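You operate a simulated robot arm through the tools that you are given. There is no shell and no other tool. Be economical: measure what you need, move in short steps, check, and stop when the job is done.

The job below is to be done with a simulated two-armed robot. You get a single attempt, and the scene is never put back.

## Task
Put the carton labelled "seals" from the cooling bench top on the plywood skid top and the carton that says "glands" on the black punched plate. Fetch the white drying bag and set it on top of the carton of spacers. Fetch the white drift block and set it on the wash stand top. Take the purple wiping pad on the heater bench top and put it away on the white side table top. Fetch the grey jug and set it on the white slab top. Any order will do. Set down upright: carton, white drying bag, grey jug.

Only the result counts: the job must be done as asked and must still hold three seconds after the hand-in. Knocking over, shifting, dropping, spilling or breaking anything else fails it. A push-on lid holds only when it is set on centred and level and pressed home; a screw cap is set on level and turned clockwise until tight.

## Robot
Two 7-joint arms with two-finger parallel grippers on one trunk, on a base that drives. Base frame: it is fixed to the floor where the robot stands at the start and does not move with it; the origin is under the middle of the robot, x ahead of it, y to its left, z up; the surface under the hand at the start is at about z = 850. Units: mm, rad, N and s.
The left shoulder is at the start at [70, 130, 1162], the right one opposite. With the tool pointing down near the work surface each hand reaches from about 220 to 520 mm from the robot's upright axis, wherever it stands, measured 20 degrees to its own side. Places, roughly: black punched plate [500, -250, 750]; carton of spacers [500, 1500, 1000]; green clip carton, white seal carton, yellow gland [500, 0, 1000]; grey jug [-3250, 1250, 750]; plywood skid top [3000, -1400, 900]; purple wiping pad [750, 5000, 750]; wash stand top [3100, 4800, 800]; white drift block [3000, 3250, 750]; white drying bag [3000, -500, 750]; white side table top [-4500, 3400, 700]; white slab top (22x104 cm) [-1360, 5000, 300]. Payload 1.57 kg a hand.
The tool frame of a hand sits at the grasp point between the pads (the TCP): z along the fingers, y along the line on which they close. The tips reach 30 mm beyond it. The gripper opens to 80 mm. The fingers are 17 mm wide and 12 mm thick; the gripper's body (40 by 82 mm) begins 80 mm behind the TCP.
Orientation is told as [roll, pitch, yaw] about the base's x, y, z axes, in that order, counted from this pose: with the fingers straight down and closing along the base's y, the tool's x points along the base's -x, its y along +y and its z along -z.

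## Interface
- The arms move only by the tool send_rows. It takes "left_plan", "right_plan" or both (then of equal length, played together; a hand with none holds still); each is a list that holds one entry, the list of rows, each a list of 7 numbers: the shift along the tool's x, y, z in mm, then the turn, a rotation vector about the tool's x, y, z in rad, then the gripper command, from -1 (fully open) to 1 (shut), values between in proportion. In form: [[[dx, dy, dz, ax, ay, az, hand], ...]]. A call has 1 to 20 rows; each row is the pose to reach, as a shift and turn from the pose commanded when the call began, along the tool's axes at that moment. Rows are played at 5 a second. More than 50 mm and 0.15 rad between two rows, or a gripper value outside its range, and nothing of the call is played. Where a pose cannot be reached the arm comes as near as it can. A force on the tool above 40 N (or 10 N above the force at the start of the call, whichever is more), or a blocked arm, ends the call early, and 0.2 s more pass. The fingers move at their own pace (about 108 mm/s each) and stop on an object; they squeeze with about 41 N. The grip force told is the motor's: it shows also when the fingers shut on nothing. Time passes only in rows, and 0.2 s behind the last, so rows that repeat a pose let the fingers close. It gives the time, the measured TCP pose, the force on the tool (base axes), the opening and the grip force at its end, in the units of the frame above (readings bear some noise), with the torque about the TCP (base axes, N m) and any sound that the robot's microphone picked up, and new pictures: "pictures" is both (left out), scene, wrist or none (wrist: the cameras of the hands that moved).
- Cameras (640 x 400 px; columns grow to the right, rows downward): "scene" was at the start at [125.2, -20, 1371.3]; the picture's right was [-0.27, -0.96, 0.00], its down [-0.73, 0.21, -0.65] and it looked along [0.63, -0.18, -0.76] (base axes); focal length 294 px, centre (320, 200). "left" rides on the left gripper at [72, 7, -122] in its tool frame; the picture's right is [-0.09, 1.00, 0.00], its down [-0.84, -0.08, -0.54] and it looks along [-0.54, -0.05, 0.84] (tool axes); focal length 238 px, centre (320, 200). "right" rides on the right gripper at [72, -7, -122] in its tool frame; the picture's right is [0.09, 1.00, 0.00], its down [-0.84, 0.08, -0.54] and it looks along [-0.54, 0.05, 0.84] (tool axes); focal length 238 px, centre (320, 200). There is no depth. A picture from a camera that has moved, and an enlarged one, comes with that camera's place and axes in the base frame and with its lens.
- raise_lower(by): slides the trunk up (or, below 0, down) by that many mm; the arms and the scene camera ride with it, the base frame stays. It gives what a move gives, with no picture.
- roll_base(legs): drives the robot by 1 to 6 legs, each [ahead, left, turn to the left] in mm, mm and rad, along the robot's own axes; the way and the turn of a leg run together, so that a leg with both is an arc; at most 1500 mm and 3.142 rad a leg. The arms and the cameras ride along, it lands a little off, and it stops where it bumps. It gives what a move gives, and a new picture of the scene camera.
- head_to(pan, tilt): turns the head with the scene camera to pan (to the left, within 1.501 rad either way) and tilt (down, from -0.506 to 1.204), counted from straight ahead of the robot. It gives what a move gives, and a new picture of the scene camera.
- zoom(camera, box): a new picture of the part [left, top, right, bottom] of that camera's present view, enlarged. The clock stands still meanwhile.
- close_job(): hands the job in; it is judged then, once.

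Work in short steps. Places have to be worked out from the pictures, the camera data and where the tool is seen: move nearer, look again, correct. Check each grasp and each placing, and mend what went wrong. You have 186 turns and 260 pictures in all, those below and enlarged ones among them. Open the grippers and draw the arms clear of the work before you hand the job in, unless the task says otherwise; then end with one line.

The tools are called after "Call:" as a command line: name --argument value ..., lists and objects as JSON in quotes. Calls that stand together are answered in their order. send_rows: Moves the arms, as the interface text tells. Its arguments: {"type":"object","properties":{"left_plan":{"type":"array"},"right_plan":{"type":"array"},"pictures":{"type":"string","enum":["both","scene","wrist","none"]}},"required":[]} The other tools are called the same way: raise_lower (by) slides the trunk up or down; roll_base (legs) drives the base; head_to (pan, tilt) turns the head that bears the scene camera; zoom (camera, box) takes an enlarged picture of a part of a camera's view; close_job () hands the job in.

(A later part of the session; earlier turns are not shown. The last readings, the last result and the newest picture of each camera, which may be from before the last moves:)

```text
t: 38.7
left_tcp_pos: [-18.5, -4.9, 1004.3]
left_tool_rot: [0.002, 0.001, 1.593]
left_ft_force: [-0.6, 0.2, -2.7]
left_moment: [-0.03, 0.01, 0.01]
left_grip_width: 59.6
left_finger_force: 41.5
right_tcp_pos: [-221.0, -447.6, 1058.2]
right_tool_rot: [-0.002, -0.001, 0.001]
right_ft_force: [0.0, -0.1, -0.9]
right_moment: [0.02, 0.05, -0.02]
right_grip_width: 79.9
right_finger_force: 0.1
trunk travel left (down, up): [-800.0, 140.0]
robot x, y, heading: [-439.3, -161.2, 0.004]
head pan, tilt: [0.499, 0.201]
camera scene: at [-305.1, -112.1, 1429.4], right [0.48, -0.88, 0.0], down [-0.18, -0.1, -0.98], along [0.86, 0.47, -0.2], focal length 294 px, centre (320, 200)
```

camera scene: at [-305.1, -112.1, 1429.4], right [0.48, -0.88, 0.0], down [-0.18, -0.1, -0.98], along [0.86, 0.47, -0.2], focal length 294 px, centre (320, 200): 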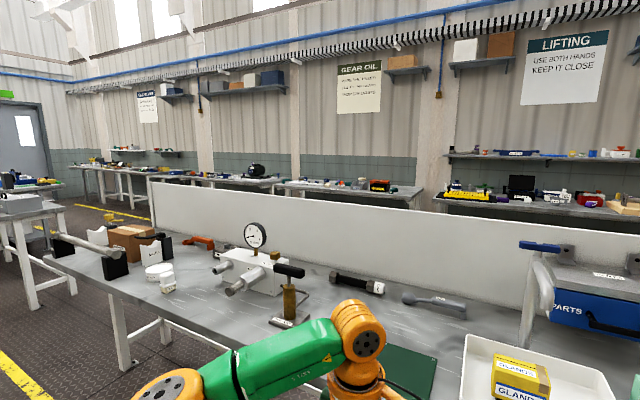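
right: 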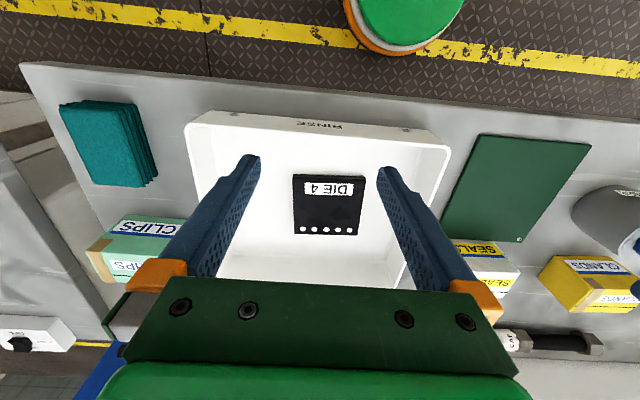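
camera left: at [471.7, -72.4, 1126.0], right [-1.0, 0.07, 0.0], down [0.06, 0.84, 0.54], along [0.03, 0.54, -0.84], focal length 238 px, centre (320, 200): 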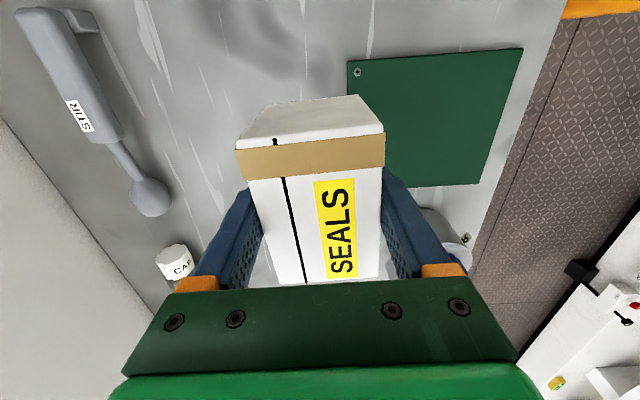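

The plywood skid is on the rear bench at roughly [2850, -1360]. The right-hand bench ends at y≈-2170 and the rail is at y≈-4000, so I'll go round its right end.

Call:
head_to --pan -0.3 --tilt 0.4

Call:
roll_base --legs '[[0, -1300, 0], [0, -1300, 0]]'

```text
t: 39.8
left_tcp_pos: [-17.0, -4.3, 1003.8]
left_tool_rot: [0.001, -0.001, 1.593]
left_ft_force: [0.2, -0.5, -2.6]
left_moment: [-0.03, 0.01, 0.02]
left_grip_width: 59.7
left_finger_force: 41.1
right_tcp_pos: [-220.4, -447.5, 1057.2]
right_tool_rot: [-0.001, 0.0, 0.001]
right_ft_force: [-0.6, -0.3, -0.8]
right_moment: [0.0, -0.01, -0.03]
right_grip_width: 79.9
right_finger_force: 0.0
trunk travel left (down, up): [-800.0, 140.0]
robot x, y, heading: [-433.9, -158.5, 0.005]
head pan, tilt: [-0.3, 0.4]
camera scene: at [-298.2, -183.9, 1410.9], right [-0.29, -0.96, 0.0], down [-0.37, 0.11, -0.92], along [0.88, -0.27, -0.39], focal length 294 px, centre (320, 200)
```

scene: 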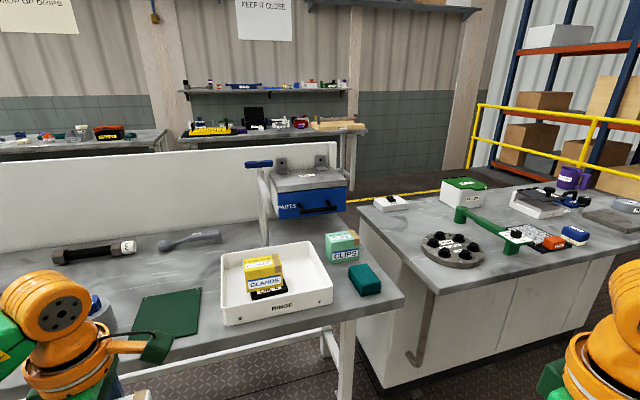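

```text
t: 52.4
left_tcp_pos: [22.8, -2576.2, 1003.4]
left_tool_rot: [0.002, 0.002, 1.61]
left_ft_force: [0.6, -0.4, -1.8]
left_moment: [0.01, 0.0, 0.0]
left_grip_width: 59.5
left_finger_force: 40.8
right_tcp_pos: [-170.5, -3023.5, 1058.8]
right_tool_rot: [-0.002, 0.0, 0.019]
right_ft_force: [-0.6, 0.0, -0.1]
right_moment: [0.0, 0.01, 0.0]
right_grip_width: 79.9
right_finger_force: 0.1
trunk travel left (down, up): [-800.0, 140.0]
robot x, y, heading: [-398.9, -2735.4, 0.019]
head pan, tilt: [-0.3, 0.4]
camera scene: at [-253.8, -2760.0, 1410.9], right [-0.28, -0.96, 0.0], down [-0.37, 0.11, -0.92], along [0.89, -0.25, -0.39], focal length 294 px, centre (320, 200)
```

scene: 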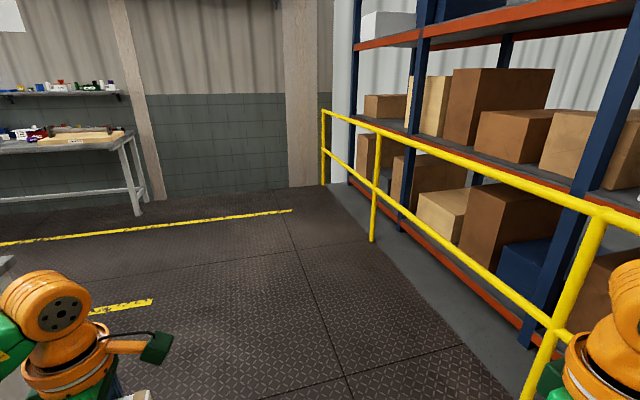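

Way is clear. Driving ahead to x≈2000.

Call:
roll_base --legs '[[1200, 0, -0.019], [1150, 0, 0]]'

Call:
head_to --pan 0.6 --tilt 0.4

```text
t: 64.0
left_tcp_pos: [2388.8, -2571.1, 1003.3]
left_tool_rot: [0.001, 0.001, 1.591]
left_ft_force: [-0.1, -0.7, -1.9]
left_moment: [-0.03, 0.0, 0.0]
left_grip_width: 59.7
left_finger_force: 40.9
right_tcp_pos: [2184.1, -3014.0, 1057.5]
right_tool_rot: [0.0, 0.001, -0.003]
right_ft_force: [-1.0, -0.1, -0.3]
right_moment: [-0.02, -0.02, -0.01]
right_grip_width: 80.2
right_finger_force: 0.0
trunk travel left (down, up): [-800.0, 140.0]
robot x, y, heading: [1967.7, -2724.6, 0.001]
head pan, tilt: [-0.3, 0.4]
camera scene: at [2106.7, -2749.9, 1411.0], right [-0.29, -0.96, 0.0], down [-0.37, 0.11, -0.92], along [0.88, -0.27, -0.39], focal length 294 px, centre (320, 200)
```

scene: 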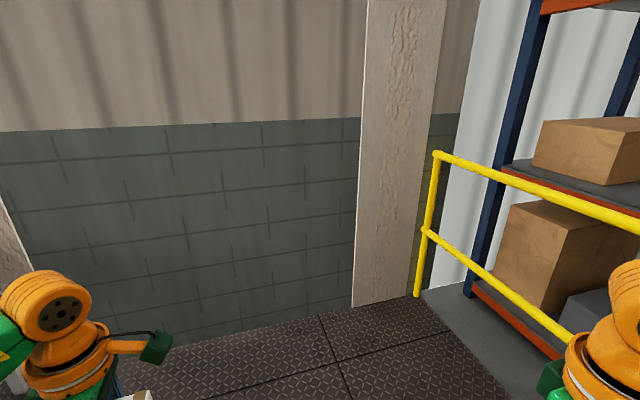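

```text
t: 65.2
left_tcp_pos: [2387.6, -2570.7, 1002.8]
left_tool_rot: [0.0, 0.0, 1.59]
left_ft_force: [-0.5, -0.1, -2.3]
left_moment: [0.0, -0.04, 0.02]
left_grip_width: 59.7
left_finger_force: 41.1
right_tcp_pos: [2184.4, -3014.0, 1058.2]
right_tool_rot: [-0.001, 0.002, -0.001]
right_ft_force: [-0.3, 0.2, -0.7]
right_moment: [-0.03, 0.0, -0.04]
right_grip_width: 80.0
right_finger_force: 0.1
trunk travel left (down, up): [-800.0, 140.0]
robot x, y, heading: [1966.3, -2725.1, 0.003]
head pan, tilt: [0.6, 0.4]
camera scene: at [2095.3, -2670.3, 1410.9], right [0.56, -0.83, 0.0], down [-0.32, -0.22, -0.92], along [0.76, 0.52, -0.39], focal length 294 px, centre (320, 200)
```

scene: 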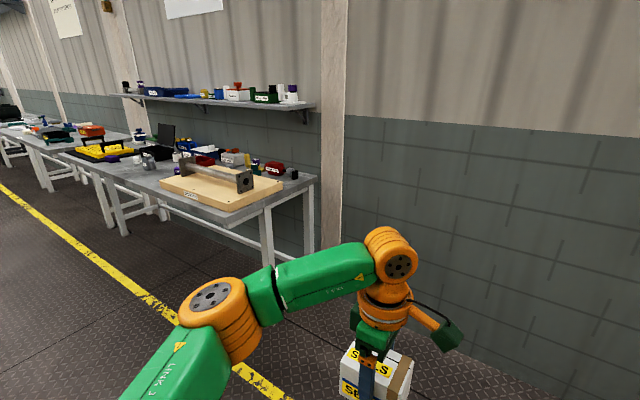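

Skid spans about x 2800–3180, y -1750…-1170, with a fixture on it. I'll move nearer in front of it for a close look.

Call:
roll_base --legs '[[0, 1100, 0], [280, 0, 0]]'

Call:
head_to --pan 0.0 --tilt 0.7

```text
t: 72.3
left_tcp_pos: [2668.0, -1481.5, 1004.0]
left_tool_rot: [-0.001, 0.002, 1.585]
left_ft_force: [0.8, 0.0, -1.5]
left_moment: [0.02, -0.02, -0.02]
left_grip_width: 59.7
left_finger_force: 40.8
right_tcp_pos: [2461.6, -1922.6, 1059.4]
right_tool_rot: [-0.002, 0.0, -0.008]
right_ft_force: [0.1, -0.2, -0.1]
right_moment: [-0.03, -0.03, 0.05]
right_grip_width: 80.1
right_finger_force: 0.1
trunk travel left (down, up): [-800.0, 140.0]
robot x, y, heading: [2246.5, -1629.1, -0.003]
head pan, tilt: [0.6, 0.4]
camera scene: at [2374.1, -1577.9, 1411.2], right [0.56, -0.83, 0.0], down [-0.32, -0.22, -0.92], along [0.76, 0.52, -0.39], focal length 294 px, centre (320, 200)
```

scene: 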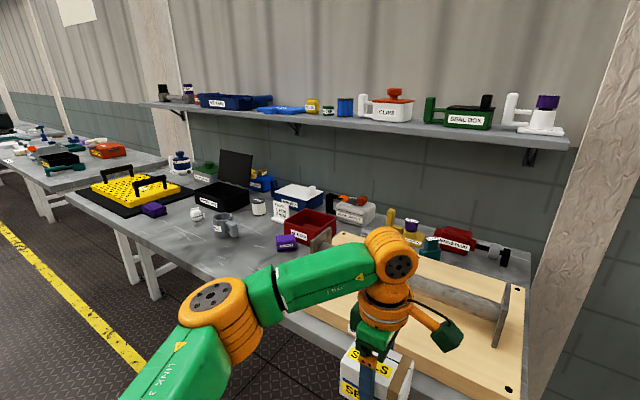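

```text
t: 73.3
left_tcp_pos: [2668.6, -1480.1, 1003.6]
left_tool_rot: [0.003, 0.0, 1.586]
left_ft_force: [-0.8, 0.1, -1.1]
left_moment: [-0.01, -0.03, 0.03]
left_grip_width: 59.9
left_finger_force: 41.0
right_tcp_pos: [2464.3, -1921.0, 1058.4]
right_tool_rot: [-0.001, -0.001, -0.007]
right_ft_force: [0.7, 0.5, -1.0]
right_moment: [-0.03, -0.03, -0.02]
right_grip_width: 80.1
right_finger_force: 0.0
trunk travel left (down, up): [-800.0, 140.0]
robot x, y, heading: [2248.9, -1630.6, -0.004]
head pan, tilt: [0.0, 0.7]
camera scene: at [2384.6, -1630.2, 1384.1], right [0.0, -1.0, 0.0], down [-0.64, 0.0, -0.76], along [0.76, 0.0, -0.64], focal length 294 px, centre (320, 200)
```

scene: 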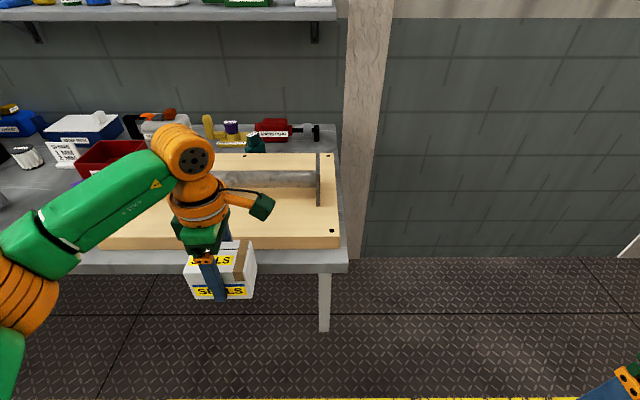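

Free skid area is in front of the grey bar: target [2900, -1470]. Drive 232 mm ahead.

Call:
roll_base --legs '[[232, 20, 0.004]]'

Call:
zoom --camera "left" --box '[0, 0, 640, 400]'

```text
t: 75.1
left_tcp_pos: [2898.7, -1460.1, 1004.4]
left_tool_rot: [0.003, 0.0, 1.589]
left_ft_force: [-1.1, -0.1, -1.7]
left_moment: [0.01, -0.02, 0.03]
left_grip_width: 59.5
left_finger_force: 41.1
right_tcp_pos: [2693.4, -1902.3, 1058.3]
right_tool_rot: [0.001, -0.001, -0.003]
right_ft_force: [0.0, 0.8, 0.6]
right_moment: [0.02, -0.01, 0.04]
right_grip_width: 80.2
right_finger_force: 0.1
trunk travel left (down, up): [-800.0, 140.0]
robot x, y, heading: [2479.8, -1615.2, 0.001]
head pan, tilt: [0.0, 0.7]
camera scene: at [2613.4, -1610.8, 1384.3], right [0.0, -1.0, 0.0], down [-0.64, 0.0, -0.77], along [0.77, 0.0, -0.64], focal length 294 px, centre (320, 200)
```

scene: 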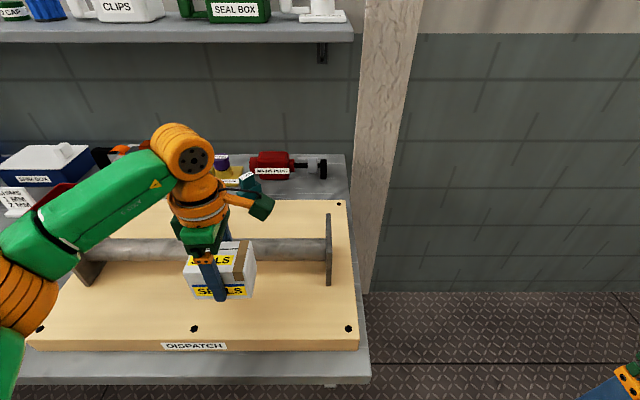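

```text
1.00 times, centred on (320, 200) of left (not enlarged: the box is as wide or as high as the picture)
camera zoom: at [2891.4, -1531.5, 1126.5], right [-1.0, 0.08, 0.0], down [0.06, 0.84, 0.54], along [0.04, 0.54, -0.84], focal length 238 px, centre (320, 200)
```

zoom: 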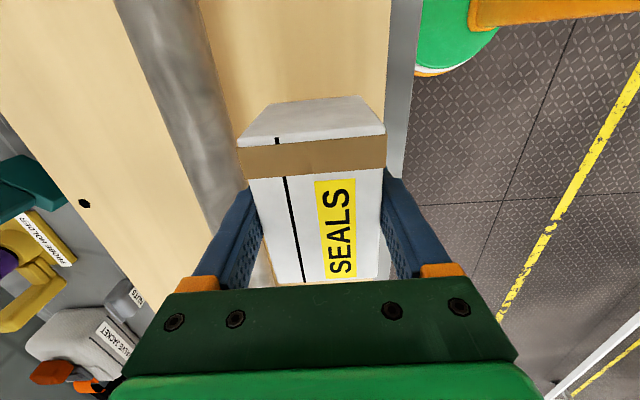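

Shift 10 mm toward me for clearance from the bar, then lower toward the skid.

Call:
send_rows --left_plan '[[[0, 11, 0, 0, 0, 0, 1], [0, 11, 30, 0, 0, 0, 1], [0, 11, 50, 0, 0, 0, 1], [0, 11, 55, 0, 0, 0, 1], [0, 11, 58, 0, 0, 0, 1], [0, 11, 60, 0, 0, 0, 1]]]' --pictures "scene"

```text
t: 76.5
left_tcp_pos: [2891.0, -1460.0, 943.5]
left_tool_rot: [0.001, 0.0, 1.587]
left_ft_force: [-1.2, 0.2, -2.5]
left_moment: [0.02, -0.02, 0.0]
left_grip_width: 59.4
left_finger_force: 40.9
right_tcp_pos: [2696.9, -1902.2, 1058.3]
right_tool_rot: [-0.004, 0.002, -0.003]
right_ft_force: [-0.7, 0.4, 0.4]
right_moment: [-0.04, 0.0, 0.0]
right_grip_width: 80.2
right_finger_force: 0.0
trunk travel left (down, up): [-800.0, 140.0]
robot x, y, heading: [2479.9, -1611.5, 0.002]
head pan, tilt: [0.0, 0.7]
camera scene: at [2616.4, -1610.5, 1384.0], right [0.0, -1.0, 0.0], down [-0.64, 0.0, -0.76], along [0.76, 0.0, -0.64], focal length 294 px, centre (320, 200)
```

scene: 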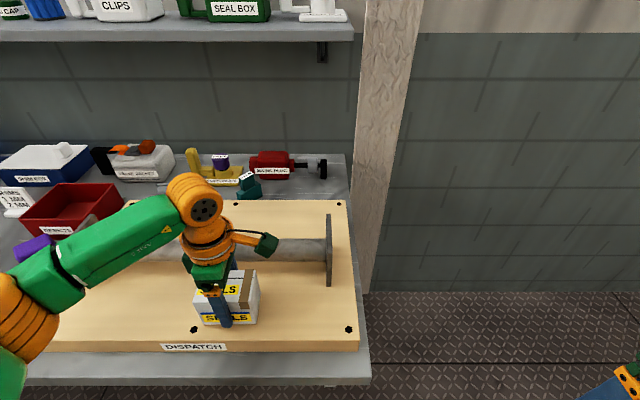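

Close to contact; continue in small steps.

Call:
send_rows --left_plan '[[[0, 0, 3, 0, 0, 0, 1], [0, 0, 5, 0, 0, 0, 1], [0, 0, 7, 0, 0, 0, 1]]]' --pictures "none"

```text
t: 77.3
left_tcp_pos: [2890.3, -1460.6, 937.5]
left_tool_rot: [0.002, 0.001, 1.587]
left_ft_force: [-0.4, 0.0, -2.4]
left_moment: [0.03, 0.04, -0.01]
left_grip_width: 59.9
left_finger_force: 41.4
right_tcp_pos: [2695.2, -1901.6, 1059.0]
right_tool_rot: [-0.001, 0.002, -0.003]
right_ft_force: [0.5, 0.2, 1.0]
right_moment: [-0.01, -0.01, -0.02]
right_grip_width: 79.8
right_finger_force: 0.0
trunk travel left (down, up): [-800.0, 140.0]
robot x, y, heading: [2478.2, -1610.2, 0.002]
head pan, tilt: [0.0, 0.7]
```

Call:
send_rows --left_plan '[[[0, 0, 2, 0, 0, 0, 1], [0, 0, 4, 0, 0, 0, 1], [0, 0, 6, 0, 0, 0, 1], [0, 0, 8, 0, 0, 0, 1]]]' --pictures "none"

```text
t: 78.1
left_tcp_pos: [2889.7, -1459.8, 935.5]
left_tool_rot: [-0.013, 0.001, 1.592]
left_ft_force: [-0.3, 2.1, 17.3]
left_moment: [0.16, 0.62, -0.14]
left_grip_width: 59.7
left_finger_force: 40.9
right_tcp_pos: [2692.6, -1902.7, 1057.9]
right_tool_rot: [0.001, -0.002, -0.002]
right_ft_force: [0.7, -0.3, 0.6]
right_moment: [-0.02, 0.0, 0.0]
right_grip_width: 80.0
right_finger_force: 0.0
trunk travel left (down, up): [-800.0, 140.0]
robot x, y, heading: [2475.8, -1609.8, 0.001]
head pan, tilt: [0.0, 0.7]
stopped in row 3 (left hand): the force on the tool passed its limit at 44 N (the readings are from after the stop); the commanded pose is now the measured one
```

Contact at z≈935. Releasing and rising straight up.

Call:
send_rows --left_plan '[[[0, 0, -2, 0, 0, 0, 0.6], [0, 0, -2, 0, 0, 0, -1], [0, 0, -2, 0, 0, 0, -1], [0, 0, -40, 0, 0, 0, -1], [0, 0, -80, 0, 0, 0, -1], [0, 0, -120, 0, 0, 0, -1]]]' --pictures "both"

```text
t: 79.5
left_tcp_pos: [2889.0, -1460.5, 1054.1]
left_tool_rot: [-0.008, 0.001, 1.589]
left_ft_force: [-0.7, -0.6, 0.7]
left_moment: [0.0, -0.02, 0.0]
left_grip_width: 80.0
left_finger_force: 0.1
right_tcp_pos: [2695.4, -1902.8, 1057.3]
right_tool_rot: [0.0, 0.001, -0.002]
right_ft_force: [-0.4, 0.8, 0.2]
right_moment: [0.0, -0.03, 0.01]
right_grip_width: 80.0
right_finger_force: 0.0
trunk travel left (down, up): [-800.0, 140.0]
robot x, y, heading: [2485.3, -1612.5, -0.004]
head pan, tilt: [0.0, 0.7]
camera scene: at [2615.1, -1611.2, 1384.1], right [0.0, -1.0, 0.0], down [-0.64, 0.0, -0.77], along [0.77, 0.0, -0.64], focal length 294 px, centre (320, 200)
camera left: at [2880.3, -1532.6, 1176.1], right [-1.0, 0.07, -0.01], down [0.06, 0.84, 0.54], along [0.05, 0.54, -0.84], focal length 238 px, centre (320, 200)
```

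scene: 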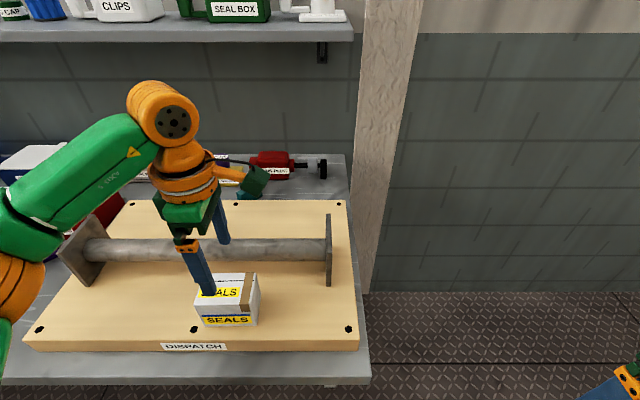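
left: 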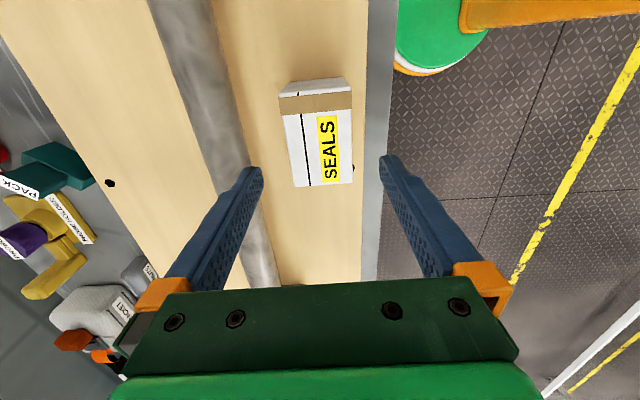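

Seals placed well. Back off and drive left along the bench to find the drying bag.

Call:
roll_base --legs '[[-250, 0, 0], [0, 850, 0]]'

```text
t: 85.4
left_tcp_pos: [2635.0, -618.3, 1053.8]
left_tool_rot: [-0.008, 0.0, 1.598]
left_ft_force: [0.3, -0.4, -0.8]
left_moment: [-0.01, 0.02, 0.01]
left_grip_width: 79.9
left_finger_force: 0.0
right_tcp_pos: [2444.9, -1061.0, 1058.0]
right_tool_rot: [-0.001, 0.0, 0.003]
right_ft_force: [-0.8, -0.4, -0.1]
right_moment: [-0.01, 0.0, -0.01]
right_grip_width: 80.2
right_finger_force: 0.1
trunk travel left (down, up): [-800.0, 140.0]
robot x, y, heading: [2226.8, -769.7, 0.005]
head pan, tilt: [0.0, 0.7]
camera scene: at [2362.2, -770.4, 1384.1], right [0.01, -1.0, 0.0], down [-0.64, 0.0, -0.76], along [0.76, 0.0, -0.64], focal length 294 px, centre (320, 200)
```

scene: 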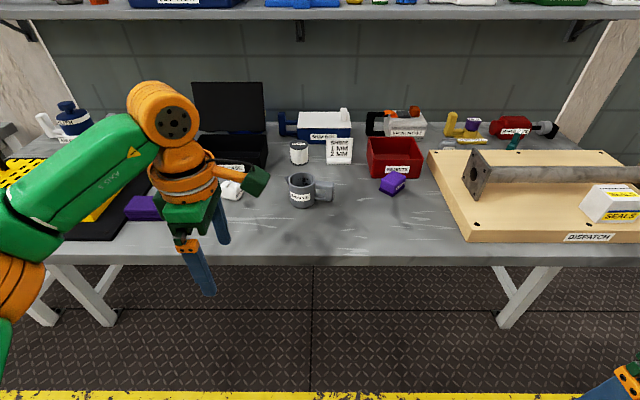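

I'll enlarge the bench middle to identify the white bag.

Call:
zoom --camera "scene" --box '[190, 90, 430, 240]'

Call:
zoom --camera "left" --box '[0, 0, 640, 400]'

```text
2.67 times, centred on (310, 165) of scene
camera zoom: at [2362.2, -770.4, 1384.1], right [0.01, -1.0, 0.0], down [-0.64, 0.0, -0.76], along [0.76, 0.0, -0.64], focal length 784 px, centre (347, 293)
```

zoom: 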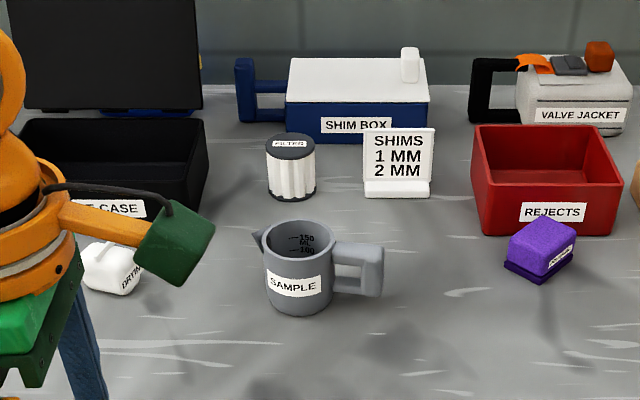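

```text
1.00 times, centred on (320, 200) of left (not enlarged: the box is as wide or as high as the picture)
camera zoom: at [2626.9, -690.1, 1175.5], right [-1.0, 0.07, -0.01], down [0.05, 0.84, 0.54], along [0.04, 0.54, -0.84], focal length 238 px, centre (320, 200)
```

zoom: 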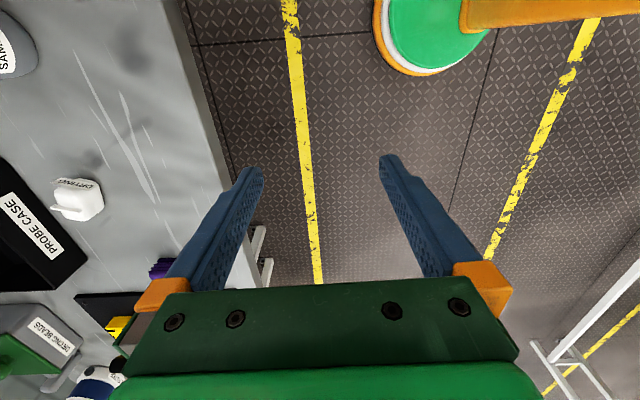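

The bag (labelled DRYING…) is at about [3018, -517]. Drive so the left hand is above it.

Call:
roll_base --legs '[[0, 100, 0], [330, 0, 0]]'

Call:
zoom --camera "left" --box '[0, 0, 640, 400]'

```text
t: 88.3
left_tcp_pos: [2964.8, -518.4, 1054.1]
left_tool_rot: [-0.009, 0.002, 1.59]
left_ft_force: [-0.1, -0.2, 0.8]
left_moment: [0.03, -0.02, 0.01]
left_grip_width: 79.8
left_finger_force: 0.0
right_tcp_pos: [2771.8, -959.9, 1060.0]
right_tool_rot: [0.002, -0.002, -0.001]
right_ft_force: [0.0, -0.1, -0.5]
right_moment: [0.0, 0.03, 0.01]
right_grip_width: 79.7
right_finger_force: 0.0
trunk travel left (down, up): [-800.0, 140.0]
robot x, y, heading: [2557.3, -669.0, -0.004]
head pan, tilt: [0.0, 0.7]
camera scene: at [2690.3, -668.5, 1384.3], right [0.0, -1.0, 0.0], down [-0.64, 0.0, -0.77], along [0.77, 0.0, -0.64], focal length 294 px, centre (320, 200)
```

scene: 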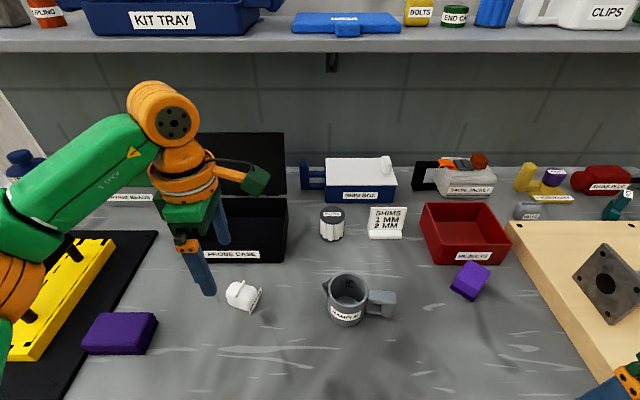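

```text
1.00 times, centred on (320, 200) of left (not enlarged: the box is as wide or as high as the picture)
camera zoom: at [2955.8, -589.8, 1176.2], right [-1.0, 0.07, -0.01], down [0.06, 0.84, 0.54], along [0.05, 0.54, -0.84], focal length 238 px, centre (320, 200)
```

zoom: 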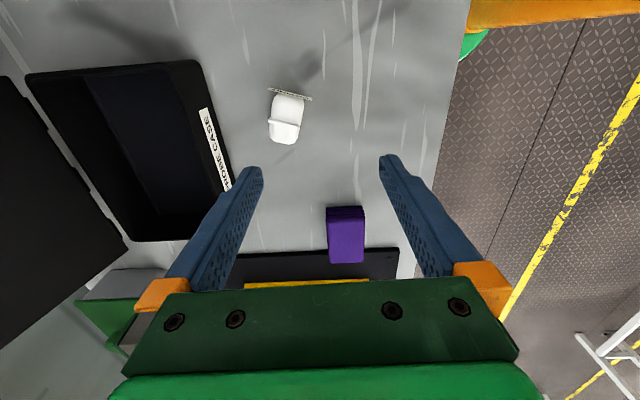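

Call:
zoom --camera "left" --box '[230, 60, 350, 170]'

Call:
zoom --camera "scene" --box '[190, 250, 300, 330]'

```text
3.64 times, centred on (290, 115) of left
camera zoom: at [2955.8, -589.8, 1176.2], right [-1.0, 0.07, -0.01], down [0.06, 0.84, 0.54], along [0.05, 0.54, -0.84], focal length 867 px, centre (429, 509)
```

zoom: 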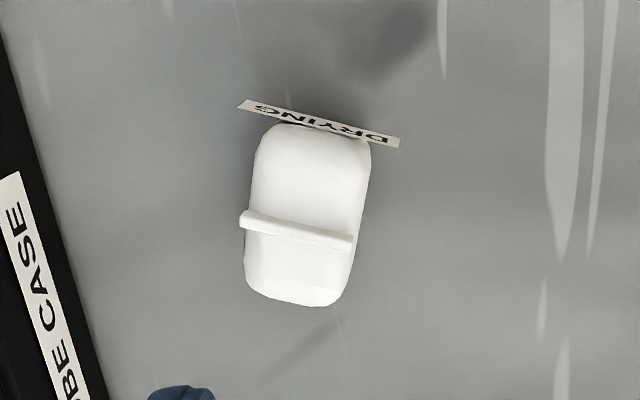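

```text
5.00 times, centred on (245, 290) of scene
camera zoom: at [2690.3, -668.5, 1384.3], right [0.0, -1.0, 0.0], down [-0.64, 0.0, -0.77], along [0.77, 0.0, -0.64], focal length 1471 px, centre (695, -250)
```

zoom: 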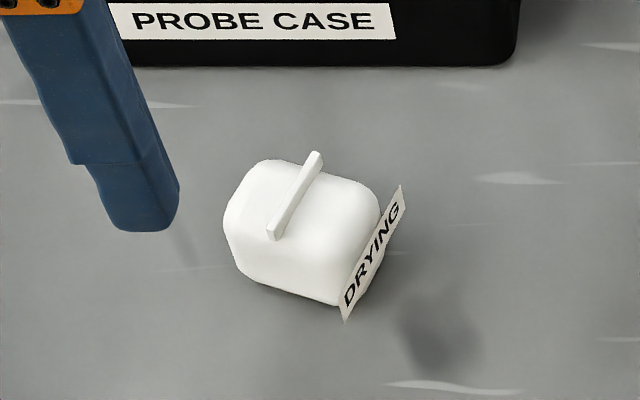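

Bag is at about [3005, -519], ~39 mm wide, its long axis turned -17° from y. I'll turn the hand to match and centre above.

Call:
send_rows --left_plan '[[[0, -14, 20, 0, 0, 0.1, -1], [0, -28, 40, 0, 0, 0.2, -1], [0, -41, 60, 0, 0, 0.31, -1], [0, -41, 80, 0, 0, 0.31, -1]]]' --pictures "wrist"

```text
t: 89.3
left_tcp_pos: [3007.2, -515.5, 973.4]
left_tool_rot: [-0.008, 0.001, 1.278]
left_ft_force: [-0.4, 0.6, 1.2]
left_moment: [-0.02, -0.01, 0.05]
left_grip_width: 80.1
left_finger_force: 0.0
right_tcp_pos: [2771.4, -960.0, 1057.4]
right_tool_rot: [-0.003, 0.001, 0.0]
right_ft_force: [-0.4, -0.1, 0.1]
right_moment: [-0.03, 0.01, -0.03]
right_grip_width: 80.1
right_finger_force: 0.1
trunk travel left (down, up): [-800.0, 140.0]
robot x, y, heading: [2556.8, -672.2, -0.002]
head pan, tilt: [0.0, 0.7]
camera left: at [2977.2, -582.3, 1095.4], right [-0.93, 0.37, -0.01], down [0.31, 0.78, 0.54], along [0.21, 0.5, -0.84], focal length 238 px, centre (320, 200)
```

left: 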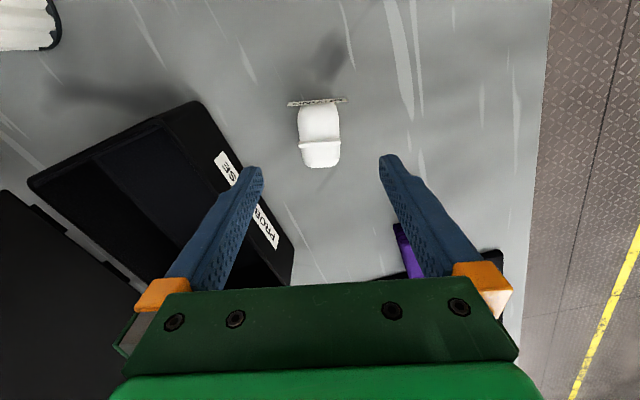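

Aligned. Descend to z≈886 and close.

Call:
send_rows --left_plan '[[[0, 0, 40, 0, 0, 0, -1], [0, 0, 70, 0, 0, 0, -1], [0, 0, 87, 0, 0, 0, -1], [0, 0, 87, 0, 0, 0, 1], [0, 0, 87, 0, 0, 0, 1], [0, 0, 87, 0, 0, 0, 1]]]' --pictures "wrist"

Call:
zoom --camera "scene" --box '[150, 180, 350, 320]'

```text
t: 90.7
left_tcp_pos: [3008.1, -518.7, 888.0]
left_tool_rot: [-0.008, -0.003, 1.28]
left_ft_force: [-1.2, -0.5, 0.4]
left_moment: [0.0, -0.02, 0.01]
left_grip_width: 35.0
left_finger_force: 41.6
right_tcp_pos: [2772.5, -959.6, 1058.3]
right_tool_rot: [0.0, 0.001, -0.001]
right_ft_force: [0.1, 0.5, -0.3]
right_moment: [0.01, -0.02, 0.0]
right_grip_width: 80.0
right_finger_force: 0.0
trunk travel left (down, up): [-800.0, 140.0]
robot x, y, heading: [2556.4, -667.0, 0.001]
head pan, tilt: [0.0, 0.7]
camera left: at [2978.7, -584.7, 1008.5], right [-0.93, 0.37, -0.01], down [0.31, 0.78, 0.54], along [0.21, 0.5, -0.84], focal length 238 px, centre (320, 200)
```

left: 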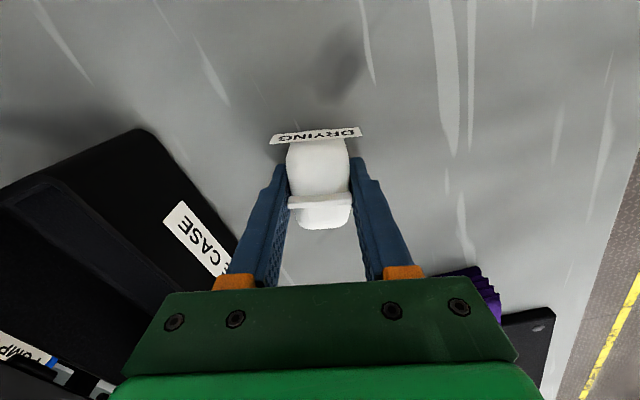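

```text
2.86 times, centred on (250, 250) of scene
camera zoom: at [2692.7, -668.3, 1384.1], right [0.0, -1.0, 0.0], down [-0.64, 0.0, -0.76], along [0.76, 0.0, -0.64], focal length 840 px, centre (520, 57)
```

zoom: 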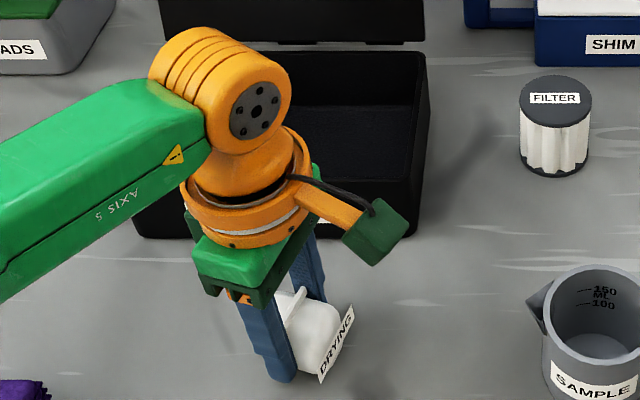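

Bag gripped (35 mm). Lift it, back off and drive left along the aisle.

Call:
send_rows --left_plan '[[[0, 0, -40, 0, 0, 0, 1], [0, 0, -80, 0, 0, 0, 1], [0, 0, -120, 0, 0, 0, 1], [0, 0, -160, 0, 0, 0, 1]]]' --pictures "wrist"

Call:
roll_base --legs '[[-800, 0, 0], [0, 1400, 0]]'

Call:
head_to --pan 1.3 --tilt 0.25

```text
t: 91.7
left_tcp_pos: [3007.7, -516.9, 1044.8]
left_tool_rot: [-0.006, -0.001, 1.281]
left_ft_force: [-0.2, -0.1, -0.9]
left_moment: [0.01, 0.01, 0.01]
left_grip_width: 35.1
left_finger_force: 41.1
right_tcp_pos: [2772.6, -960.5, 1058.2]
right_tool_rot: [0.0, 0.0, -0.002]
right_ft_force: [-0.3, -0.7, -0.1]
right_moment: [-0.01, -0.02, -0.04]
right_grip_width: 80.1
right_finger_force: 0.0
trunk travel left (down, up): [-800.0, 140.0]
robot x, y, heading: [2559.1, -670.2, 0.003]
head pan, tilt: [0.0, 0.7]
camera left: at [2977.9, -582.8, 1167.5], right [-0.93, 0.37, -0.01], down [0.31, 0.78, 0.54], along [0.21, 0.5, -0.84], focal length 238 px, centre (320, 200)
```

left: 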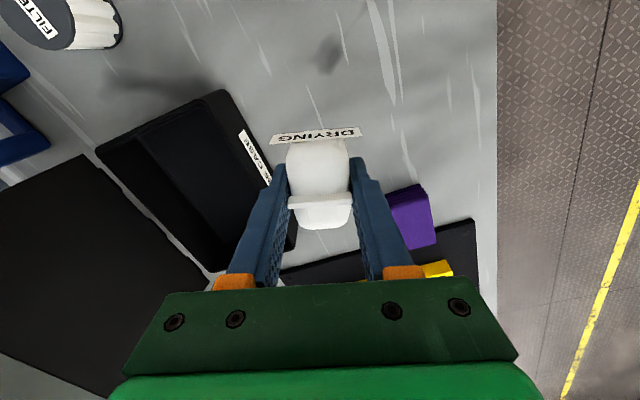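

```text
t: 102.6
left_tcp_pos: [2207.5, 909.0, 1044.6]
left_tool_rot: [-0.006, -0.003, 1.3]
left_ft_force: [-0.8, 0.2, -1.0]
left_moment: [0.01, 0.01, -0.03]
left_grip_width: 35.0
left_finger_force: 41.0
right_tcp_pos: [1980.3, 462.0, 1057.7]
right_tool_rot: [0.0, 0.001, 0.02]
right_ft_force: [-0.3, -0.1, 0.4]
right_moment: [0.0, 0.02, -0.01]
right_grip_width: 79.9
right_finger_force: 0.1
trunk travel left (down, up): [-800.0, 140.0]
robot x, y, heading: [1759.3, 746.6, 0.02]
head pan, tilt: [0.0, 0.7]
camera scene: at [1894.7, 750.1, 1384.1], right [0.02, -1.0, 0.0], down [-0.64, -0.01, -0.76], along [0.76, 0.02, -0.64], focal length 294 px, centre (320, 200)
```

scene: 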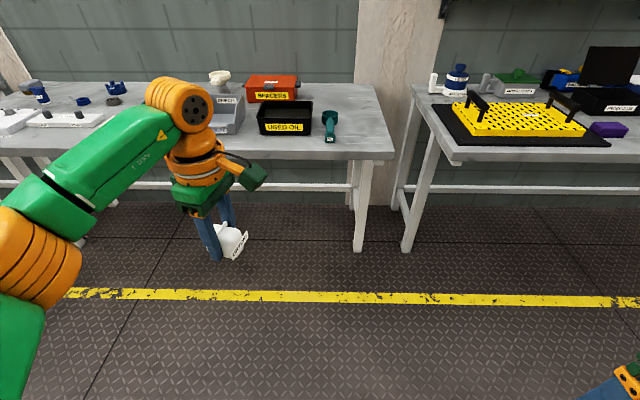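

```text
t: 104.1
left_tcp_pos: [2207.4, 909.6, 1045.5]
left_tool_rot: [-0.009, -0.002, 1.3]
left_ft_force: [1.3, 0.2, -0.5]
left_moment: [0.0, 0.02, -0.02]
left_grip_width: 35.1
left_finger_force: 41.0
right_tcp_pos: [1981.0, 461.4, 1058.3]
right_tool_rot: [0.0, 0.003, 0.018]
right_ft_force: [0.4, 0.1, -0.8]
right_moment: [0.01, 0.01, 0.03]
right_grip_width: 80.0
right_finger_force: 0.0
trunk travel left (down, up): [-800.0, 140.0]
robot x, y, heading: [1756.5, 746.3, 0.017]
head pan, tilt: [1.3, 0.25]
camera scene: at [1833.1, 839.5, 1424.9], right [0.97, -0.25, 0.0], down [-0.06, -0.24, -0.97], along [0.24, 0.94, -0.25], focal length 294 px, centre (320, 200)
```

scene: 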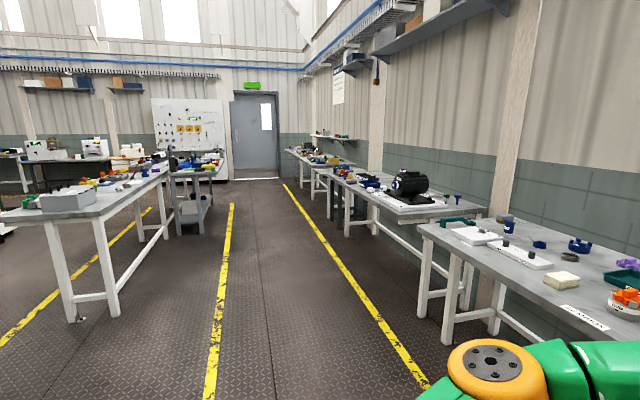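

The gap between the benches is y≈1760–2950. Drive through at y≈2350 to the front side.

Call:
roll_base --legs '[[0, 1500, -0.018], [0, 80, 0], [-1000, 0, 0], [-1050, 0, 0]]'

Call:
head_to --pan -0.8 --tilt 0.4

```text
t: 121.9
left_tcp_pos: [108.4, 2398.1, 1043.9]
left_tool_rot: [-0.008, 0.001, 1.322]
left_ft_force: [0.3, -0.6, -0.4]
left_moment: [0.03, 0.02, 0.02]
left_grip_width: 35.1
left_finger_force: 40.7
right_tcp_pos: [-109.1, 1945.3, 1059.1]
right_tool_rot: [0.0, 0.003, 0.038]
right_ft_force: [0.2, 0.0, 0.0]
right_moment: [-0.02, 0.0, -0.02]
right_grip_width: 79.9
right_finger_force: 0.2
trunk travel left (down, up): [-800.0, 140.0]
robot x, y, heading: [-335.8, 2226.2, 0.038]
head pan, tilt: [1.3, 0.25]
camera scene: at [-264.4, 2320.4, 1424.9], right [0.97, -0.23, 0.0], down [-0.06, -0.24, -0.97], along [0.22, 0.94, -0.25], focal length 294 px, centre (320, 200)
```

scene: 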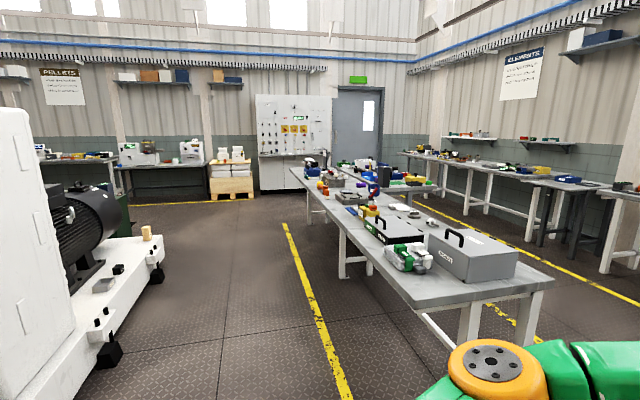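

```text
t: 123.9
left_tcp_pos: [107.1, 2398.9, 1046.2]
left_tool_rot: [-0.008, -0.001, 1.321]
left_ft_force: [0.0, 0.1, -0.3]
left_moment: [0.01, 0.02, 0.01]
left_grip_width: 35.3
left_finger_force: 41.5
right_tcp_pos: [-110.1, 1945.3, 1057.7]
right_tool_rot: [-0.001, 0.002, 0.036]
right_ft_force: [-0.1, -0.3, 0.4]
right_moment: [-0.03, -0.03, 0.03]
right_grip_width: 80.0
right_finger_force: 0.1
trunk travel left (down, up): [-800.0, 140.0]
robot x, y, heading: [-338.4, 2229.2, 0.038]
head pan, tilt: [-0.799, 0.4]
camera scene: at [-219.3, 2165.8, 1410.9], right [-0.69, -0.73, 0.0], down [-0.28, 0.27, -0.92], along [0.67, -0.63, -0.39], focal length 294 px, centre (320, 200)
```

scene: 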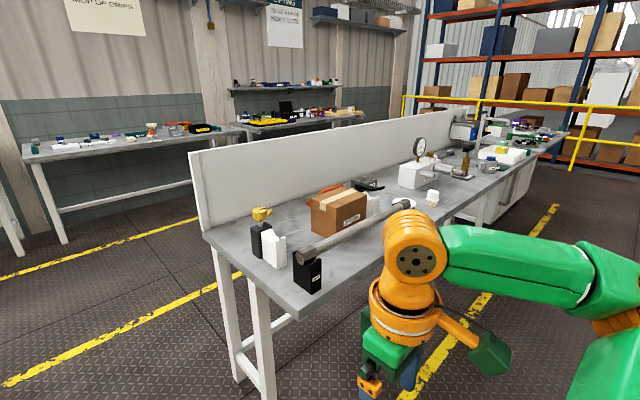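

The brown carton of spacers is near [500, 1380]. Raise the trunk for clearance, go right along the bench front, and look.

Call:
raise_lower --by 80

Call:
roll_base --legs '[[0, -980, -0.038], [180, 0, 0]]'

Call:
head_to --pan 0.2 --tilt 0.6

```text
t: 125.1
left_tcp_pos: [108.3, 2398.5, 1126.0]
left_tool_rot: [-0.007, -0.002, 1.321]
left_ft_force: [-0.3, 0.1, -0.7]
left_moment: [-0.01, 0.04, -0.01]
left_grip_width: 35.2
left_finger_force: 40.8
right_tcp_pos: [-109.2, 1944.8, 1136.9]
right_tool_rot: [0.0, 0.001, 0.039]
right_ft_force: [0.5, -0.1, -0.5]
right_moment: [-0.03, 0.0, 0.01]
right_grip_width: 79.9
right_finger_force: 0.0
trunk travel left (down, up): [-880.0, 60.0]
robot x, y, heading: [-339.5, 2228.5, 0.038]
head pan, tilt: [-0.799, 0.4]
```

```text
t: 131.2
left_tcp_pos: [315.6, 1417.2, 1126.9]
left_tool_rot: [-0.011, -0.003, 1.299]
left_ft_force: [0.0, 0.5, -0.9]
left_moment: [0.01, -0.02, 0.01]
left_grip_width: 35.2
left_finger_force: 41.2
right_tcp_pos: [87.5, 969.2, 1138.8]
right_tool_rot: [-0.002, -0.003, 0.015]
right_ft_force: [0.3, -0.9, 0.1]
right_moment: [0.02, -0.05, 0.02]
right_grip_width: 79.8
right_finger_force: 0.0
trunk travel left (down, up): [-880.0, 60.0]
robot x, y, heading: [-127.4, 1259.3, 0.02]
head pan, tilt: [-0.799, 0.4]
camera scene: at [-18.4, 1192.5, 1491.4], right [-0.7, -0.71, 0.0], down [-0.27, 0.27, -0.92], along [0.65, -0.65, -0.39], focal length 294 px, centre (320, 200)
```

scene: 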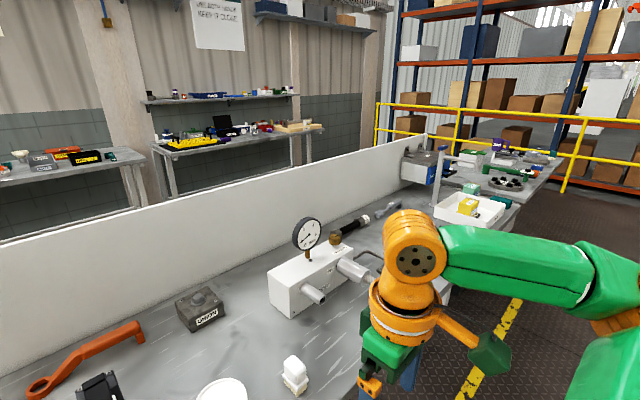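

```text
t: 132.5
left_tcp_pos: [317.9, 1417.7, 1124.6]
left_tool_rot: [-0.005, -0.003, 1.298]
left_ft_force: [0.2, -0.4, -0.4]
left_moment: [-0.01, 0.01, -0.02]
left_grip_width: 35.1
left_finger_force: 41.0
right_tcp_pos: [90.5, 970.5, 1139.4]
right_tool_rot: [-0.002, -0.001, 0.015]
right_ft_force: [0.4, 0.4, 0.4]
right_moment: [0.01, 0.02, 0.0]
right_grip_width: 80.0
right_finger_force: 0.2
trunk travel left (down, up): [-880.0, 60.0]
robot x, y, heading: [-130.4, 1256.8, 0.018]
head pan, tilt: [0.201, 0.6]
camera scene: at [6.6, 1276.9, 1472.8], right [0.22, -0.98, 0.0], down [-0.55, -0.12, -0.83], along [0.81, 0.18, -0.56], focal length 294 px, centre (320, 200)
```

scene: 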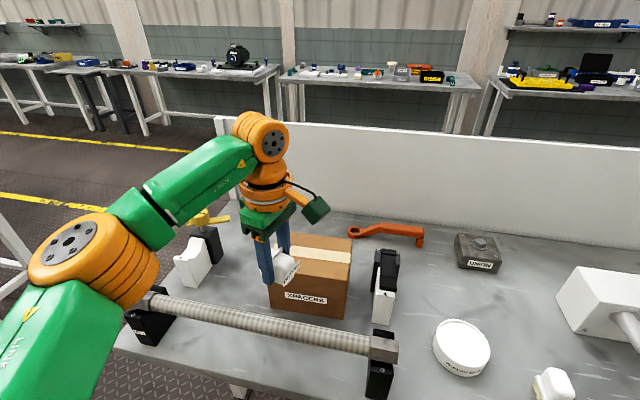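

Let me enlarge the spacers carton to find its top face.

Call:
zoom --camera "scene" --box '[220, 200, 440, 340]'

Call:
zoom --camera "left" --box '[0, 0, 640, 400]'

```text
2.86 times, centred on (330, 270) of scene
camera zoom: at [6.6, 1276.9, 1472.8], right [0.22, -0.98, 0.0], down [-0.55, -0.12, -0.83], along [0.81, 0.18, -0.56], focal length 840 px, centre (291, 0)
```

zoom: 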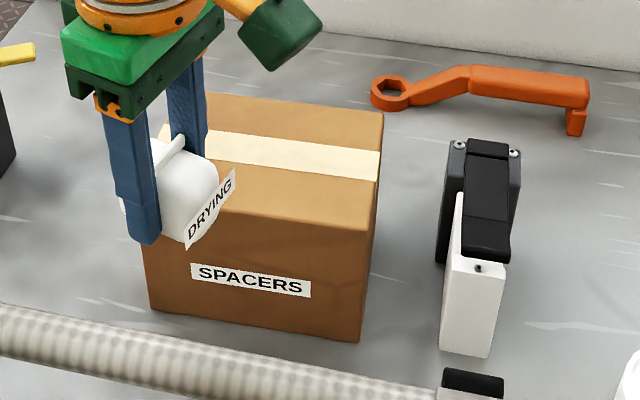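

```text
1.00 times, centred on (320, 200) of left (not enlarged: the box is as wide or as high as the picture)
camera zoom: at [289.8, 1350.1, 1247.0], right [-0.93, 0.36, -0.01], down [0.3, 0.79, 0.54], along [0.2, 0.51, -0.84], focal length 238 px, centre (320, 200)
```

zoom: 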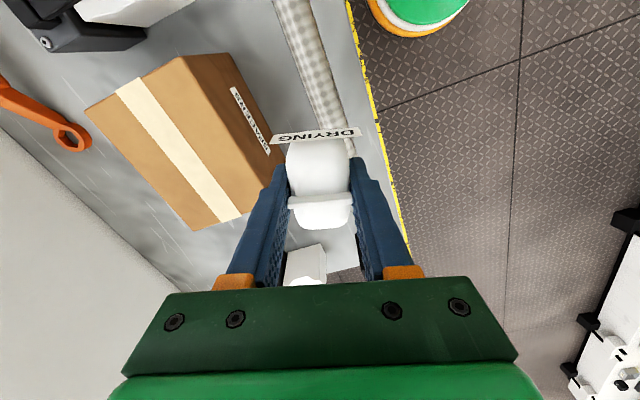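

Spacers top is about x 420–555, y 1313–1493, z≈985, centre [486, 1403]. Drive ahead 168 to hover the bag over it.

Call:
roll_base --legs '[[168, -17, -0.018]]'

Call:
zoom --camera "left" --box '[0, 0, 640, 400]'

```text
t: 134.0
left_tcp_pos: [486.4, 1394.9, 1127.3]
left_tool_rot: [-0.009, -0.002, 1.281]
left_ft_force: [-0.4, 0.2, 0.1]
left_moment: [0.02, -0.04, -0.01]
left_grip_width: 34.8
left_finger_force: 40.8
right_tcp_pos: [252.5, 950.2, 1139.1]
right_tool_rot: [-0.003, -0.002, -0.001]
right_ft_force: [0.1, -0.6, 0.5]
right_moment: [0.03, -0.07, 0.02]
right_grip_width: 80.1
right_finger_force: 0.1
trunk travel left (down, up): [-880.0, 60.0]
robot x, y, heading: [38.6, 1245.2, 0.004]
head pan, tilt: [0.201, 0.6]
camera scene: at [170.7, 1259.9, 1473.2], right [0.2, -0.98, 0.0], down [-0.55, -0.11, -0.83], along [0.81, 0.17, -0.56], focal length 294 px, centre (320, 200)
```

scene: 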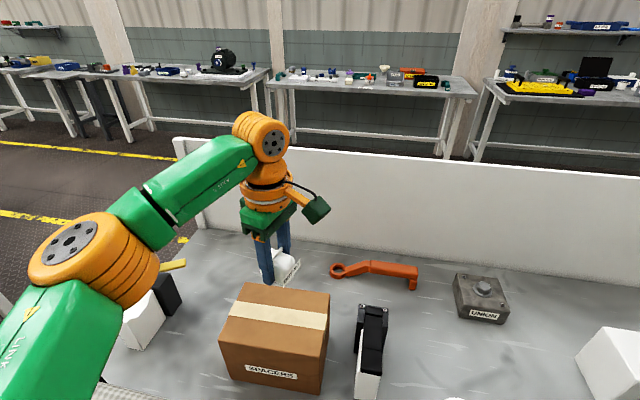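

```text
1.00 times, centred on (320, 200) of left (not enlarged: the box is as wide or as high as the picture)
camera zoom: at [455.8, 1328.3, 1248.3], right [-0.93, 0.37, -0.01], down [0.31, 0.78, 0.54], along [0.21, 0.5, -0.84], focal length 238 px, centre (320, 200)
```

zoom: 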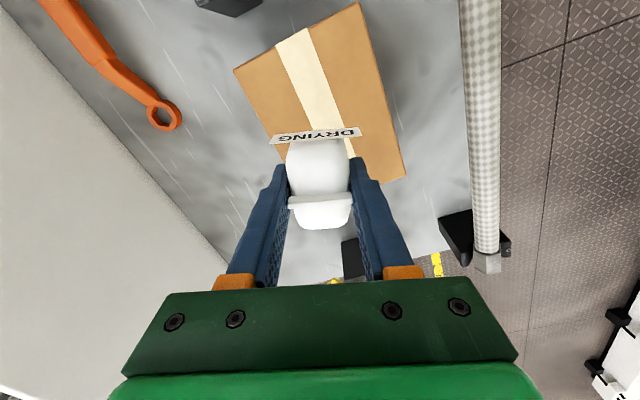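

The bag is over the carton centre. Lower 92 mm, then in small steps.

Call:
send_rows --left_plan '[[[0, 0, 40, 0, 0, 0, 1], [0, 0, 75, 0, 0, 0, 1], [0, 0, 92, 0, 0, 0, 1], [0, 0, 96, 0, 0, 0, 1], [0, 0, 100, 0, 0, 0, 1]]]' --pictures "none"

Call:
zoom --camera "scene" --box '[180, 220, 380, 400]'

```text
t: 135.2
left_tcp_pos: [488.3, 1393.1, 1027.2]
left_tool_rot: [-0.011, -0.002, 1.282]
left_ft_force: [2.6, 1.0, 5.5]
left_moment: [0.02, 0.04, -0.02]
left_grip_width: 35.1
left_finger_force: 41.2
right_tcp_pos: [253.5, 950.7, 1138.0]
right_tool_rot: [0.001, -0.001, 0.002]
right_ft_force: [-0.3, 0.7, 0.0]
right_moment: [0.0, -0.03, -0.03]
right_grip_width: 79.9
right_finger_force: 0.1
trunk travel left (down, up): [-880.0, 60.0]
robot x, y, heading: [34.6, 1237.7, 0.001]
head pan, tilt: [0.201, 0.6]
```

```text
2.22 times, centred on (280, 310) of scene
camera zoom: at [173.9, 1259.0, 1473.0], right [0.2, -0.98, 0.0], down [-0.55, -0.11, -0.83], along [0.81, 0.17, -0.56], focal length 654 px, centre (409, -44)
```

zoom: 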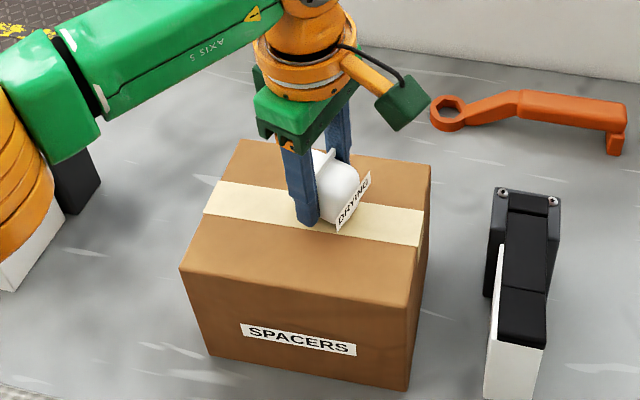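

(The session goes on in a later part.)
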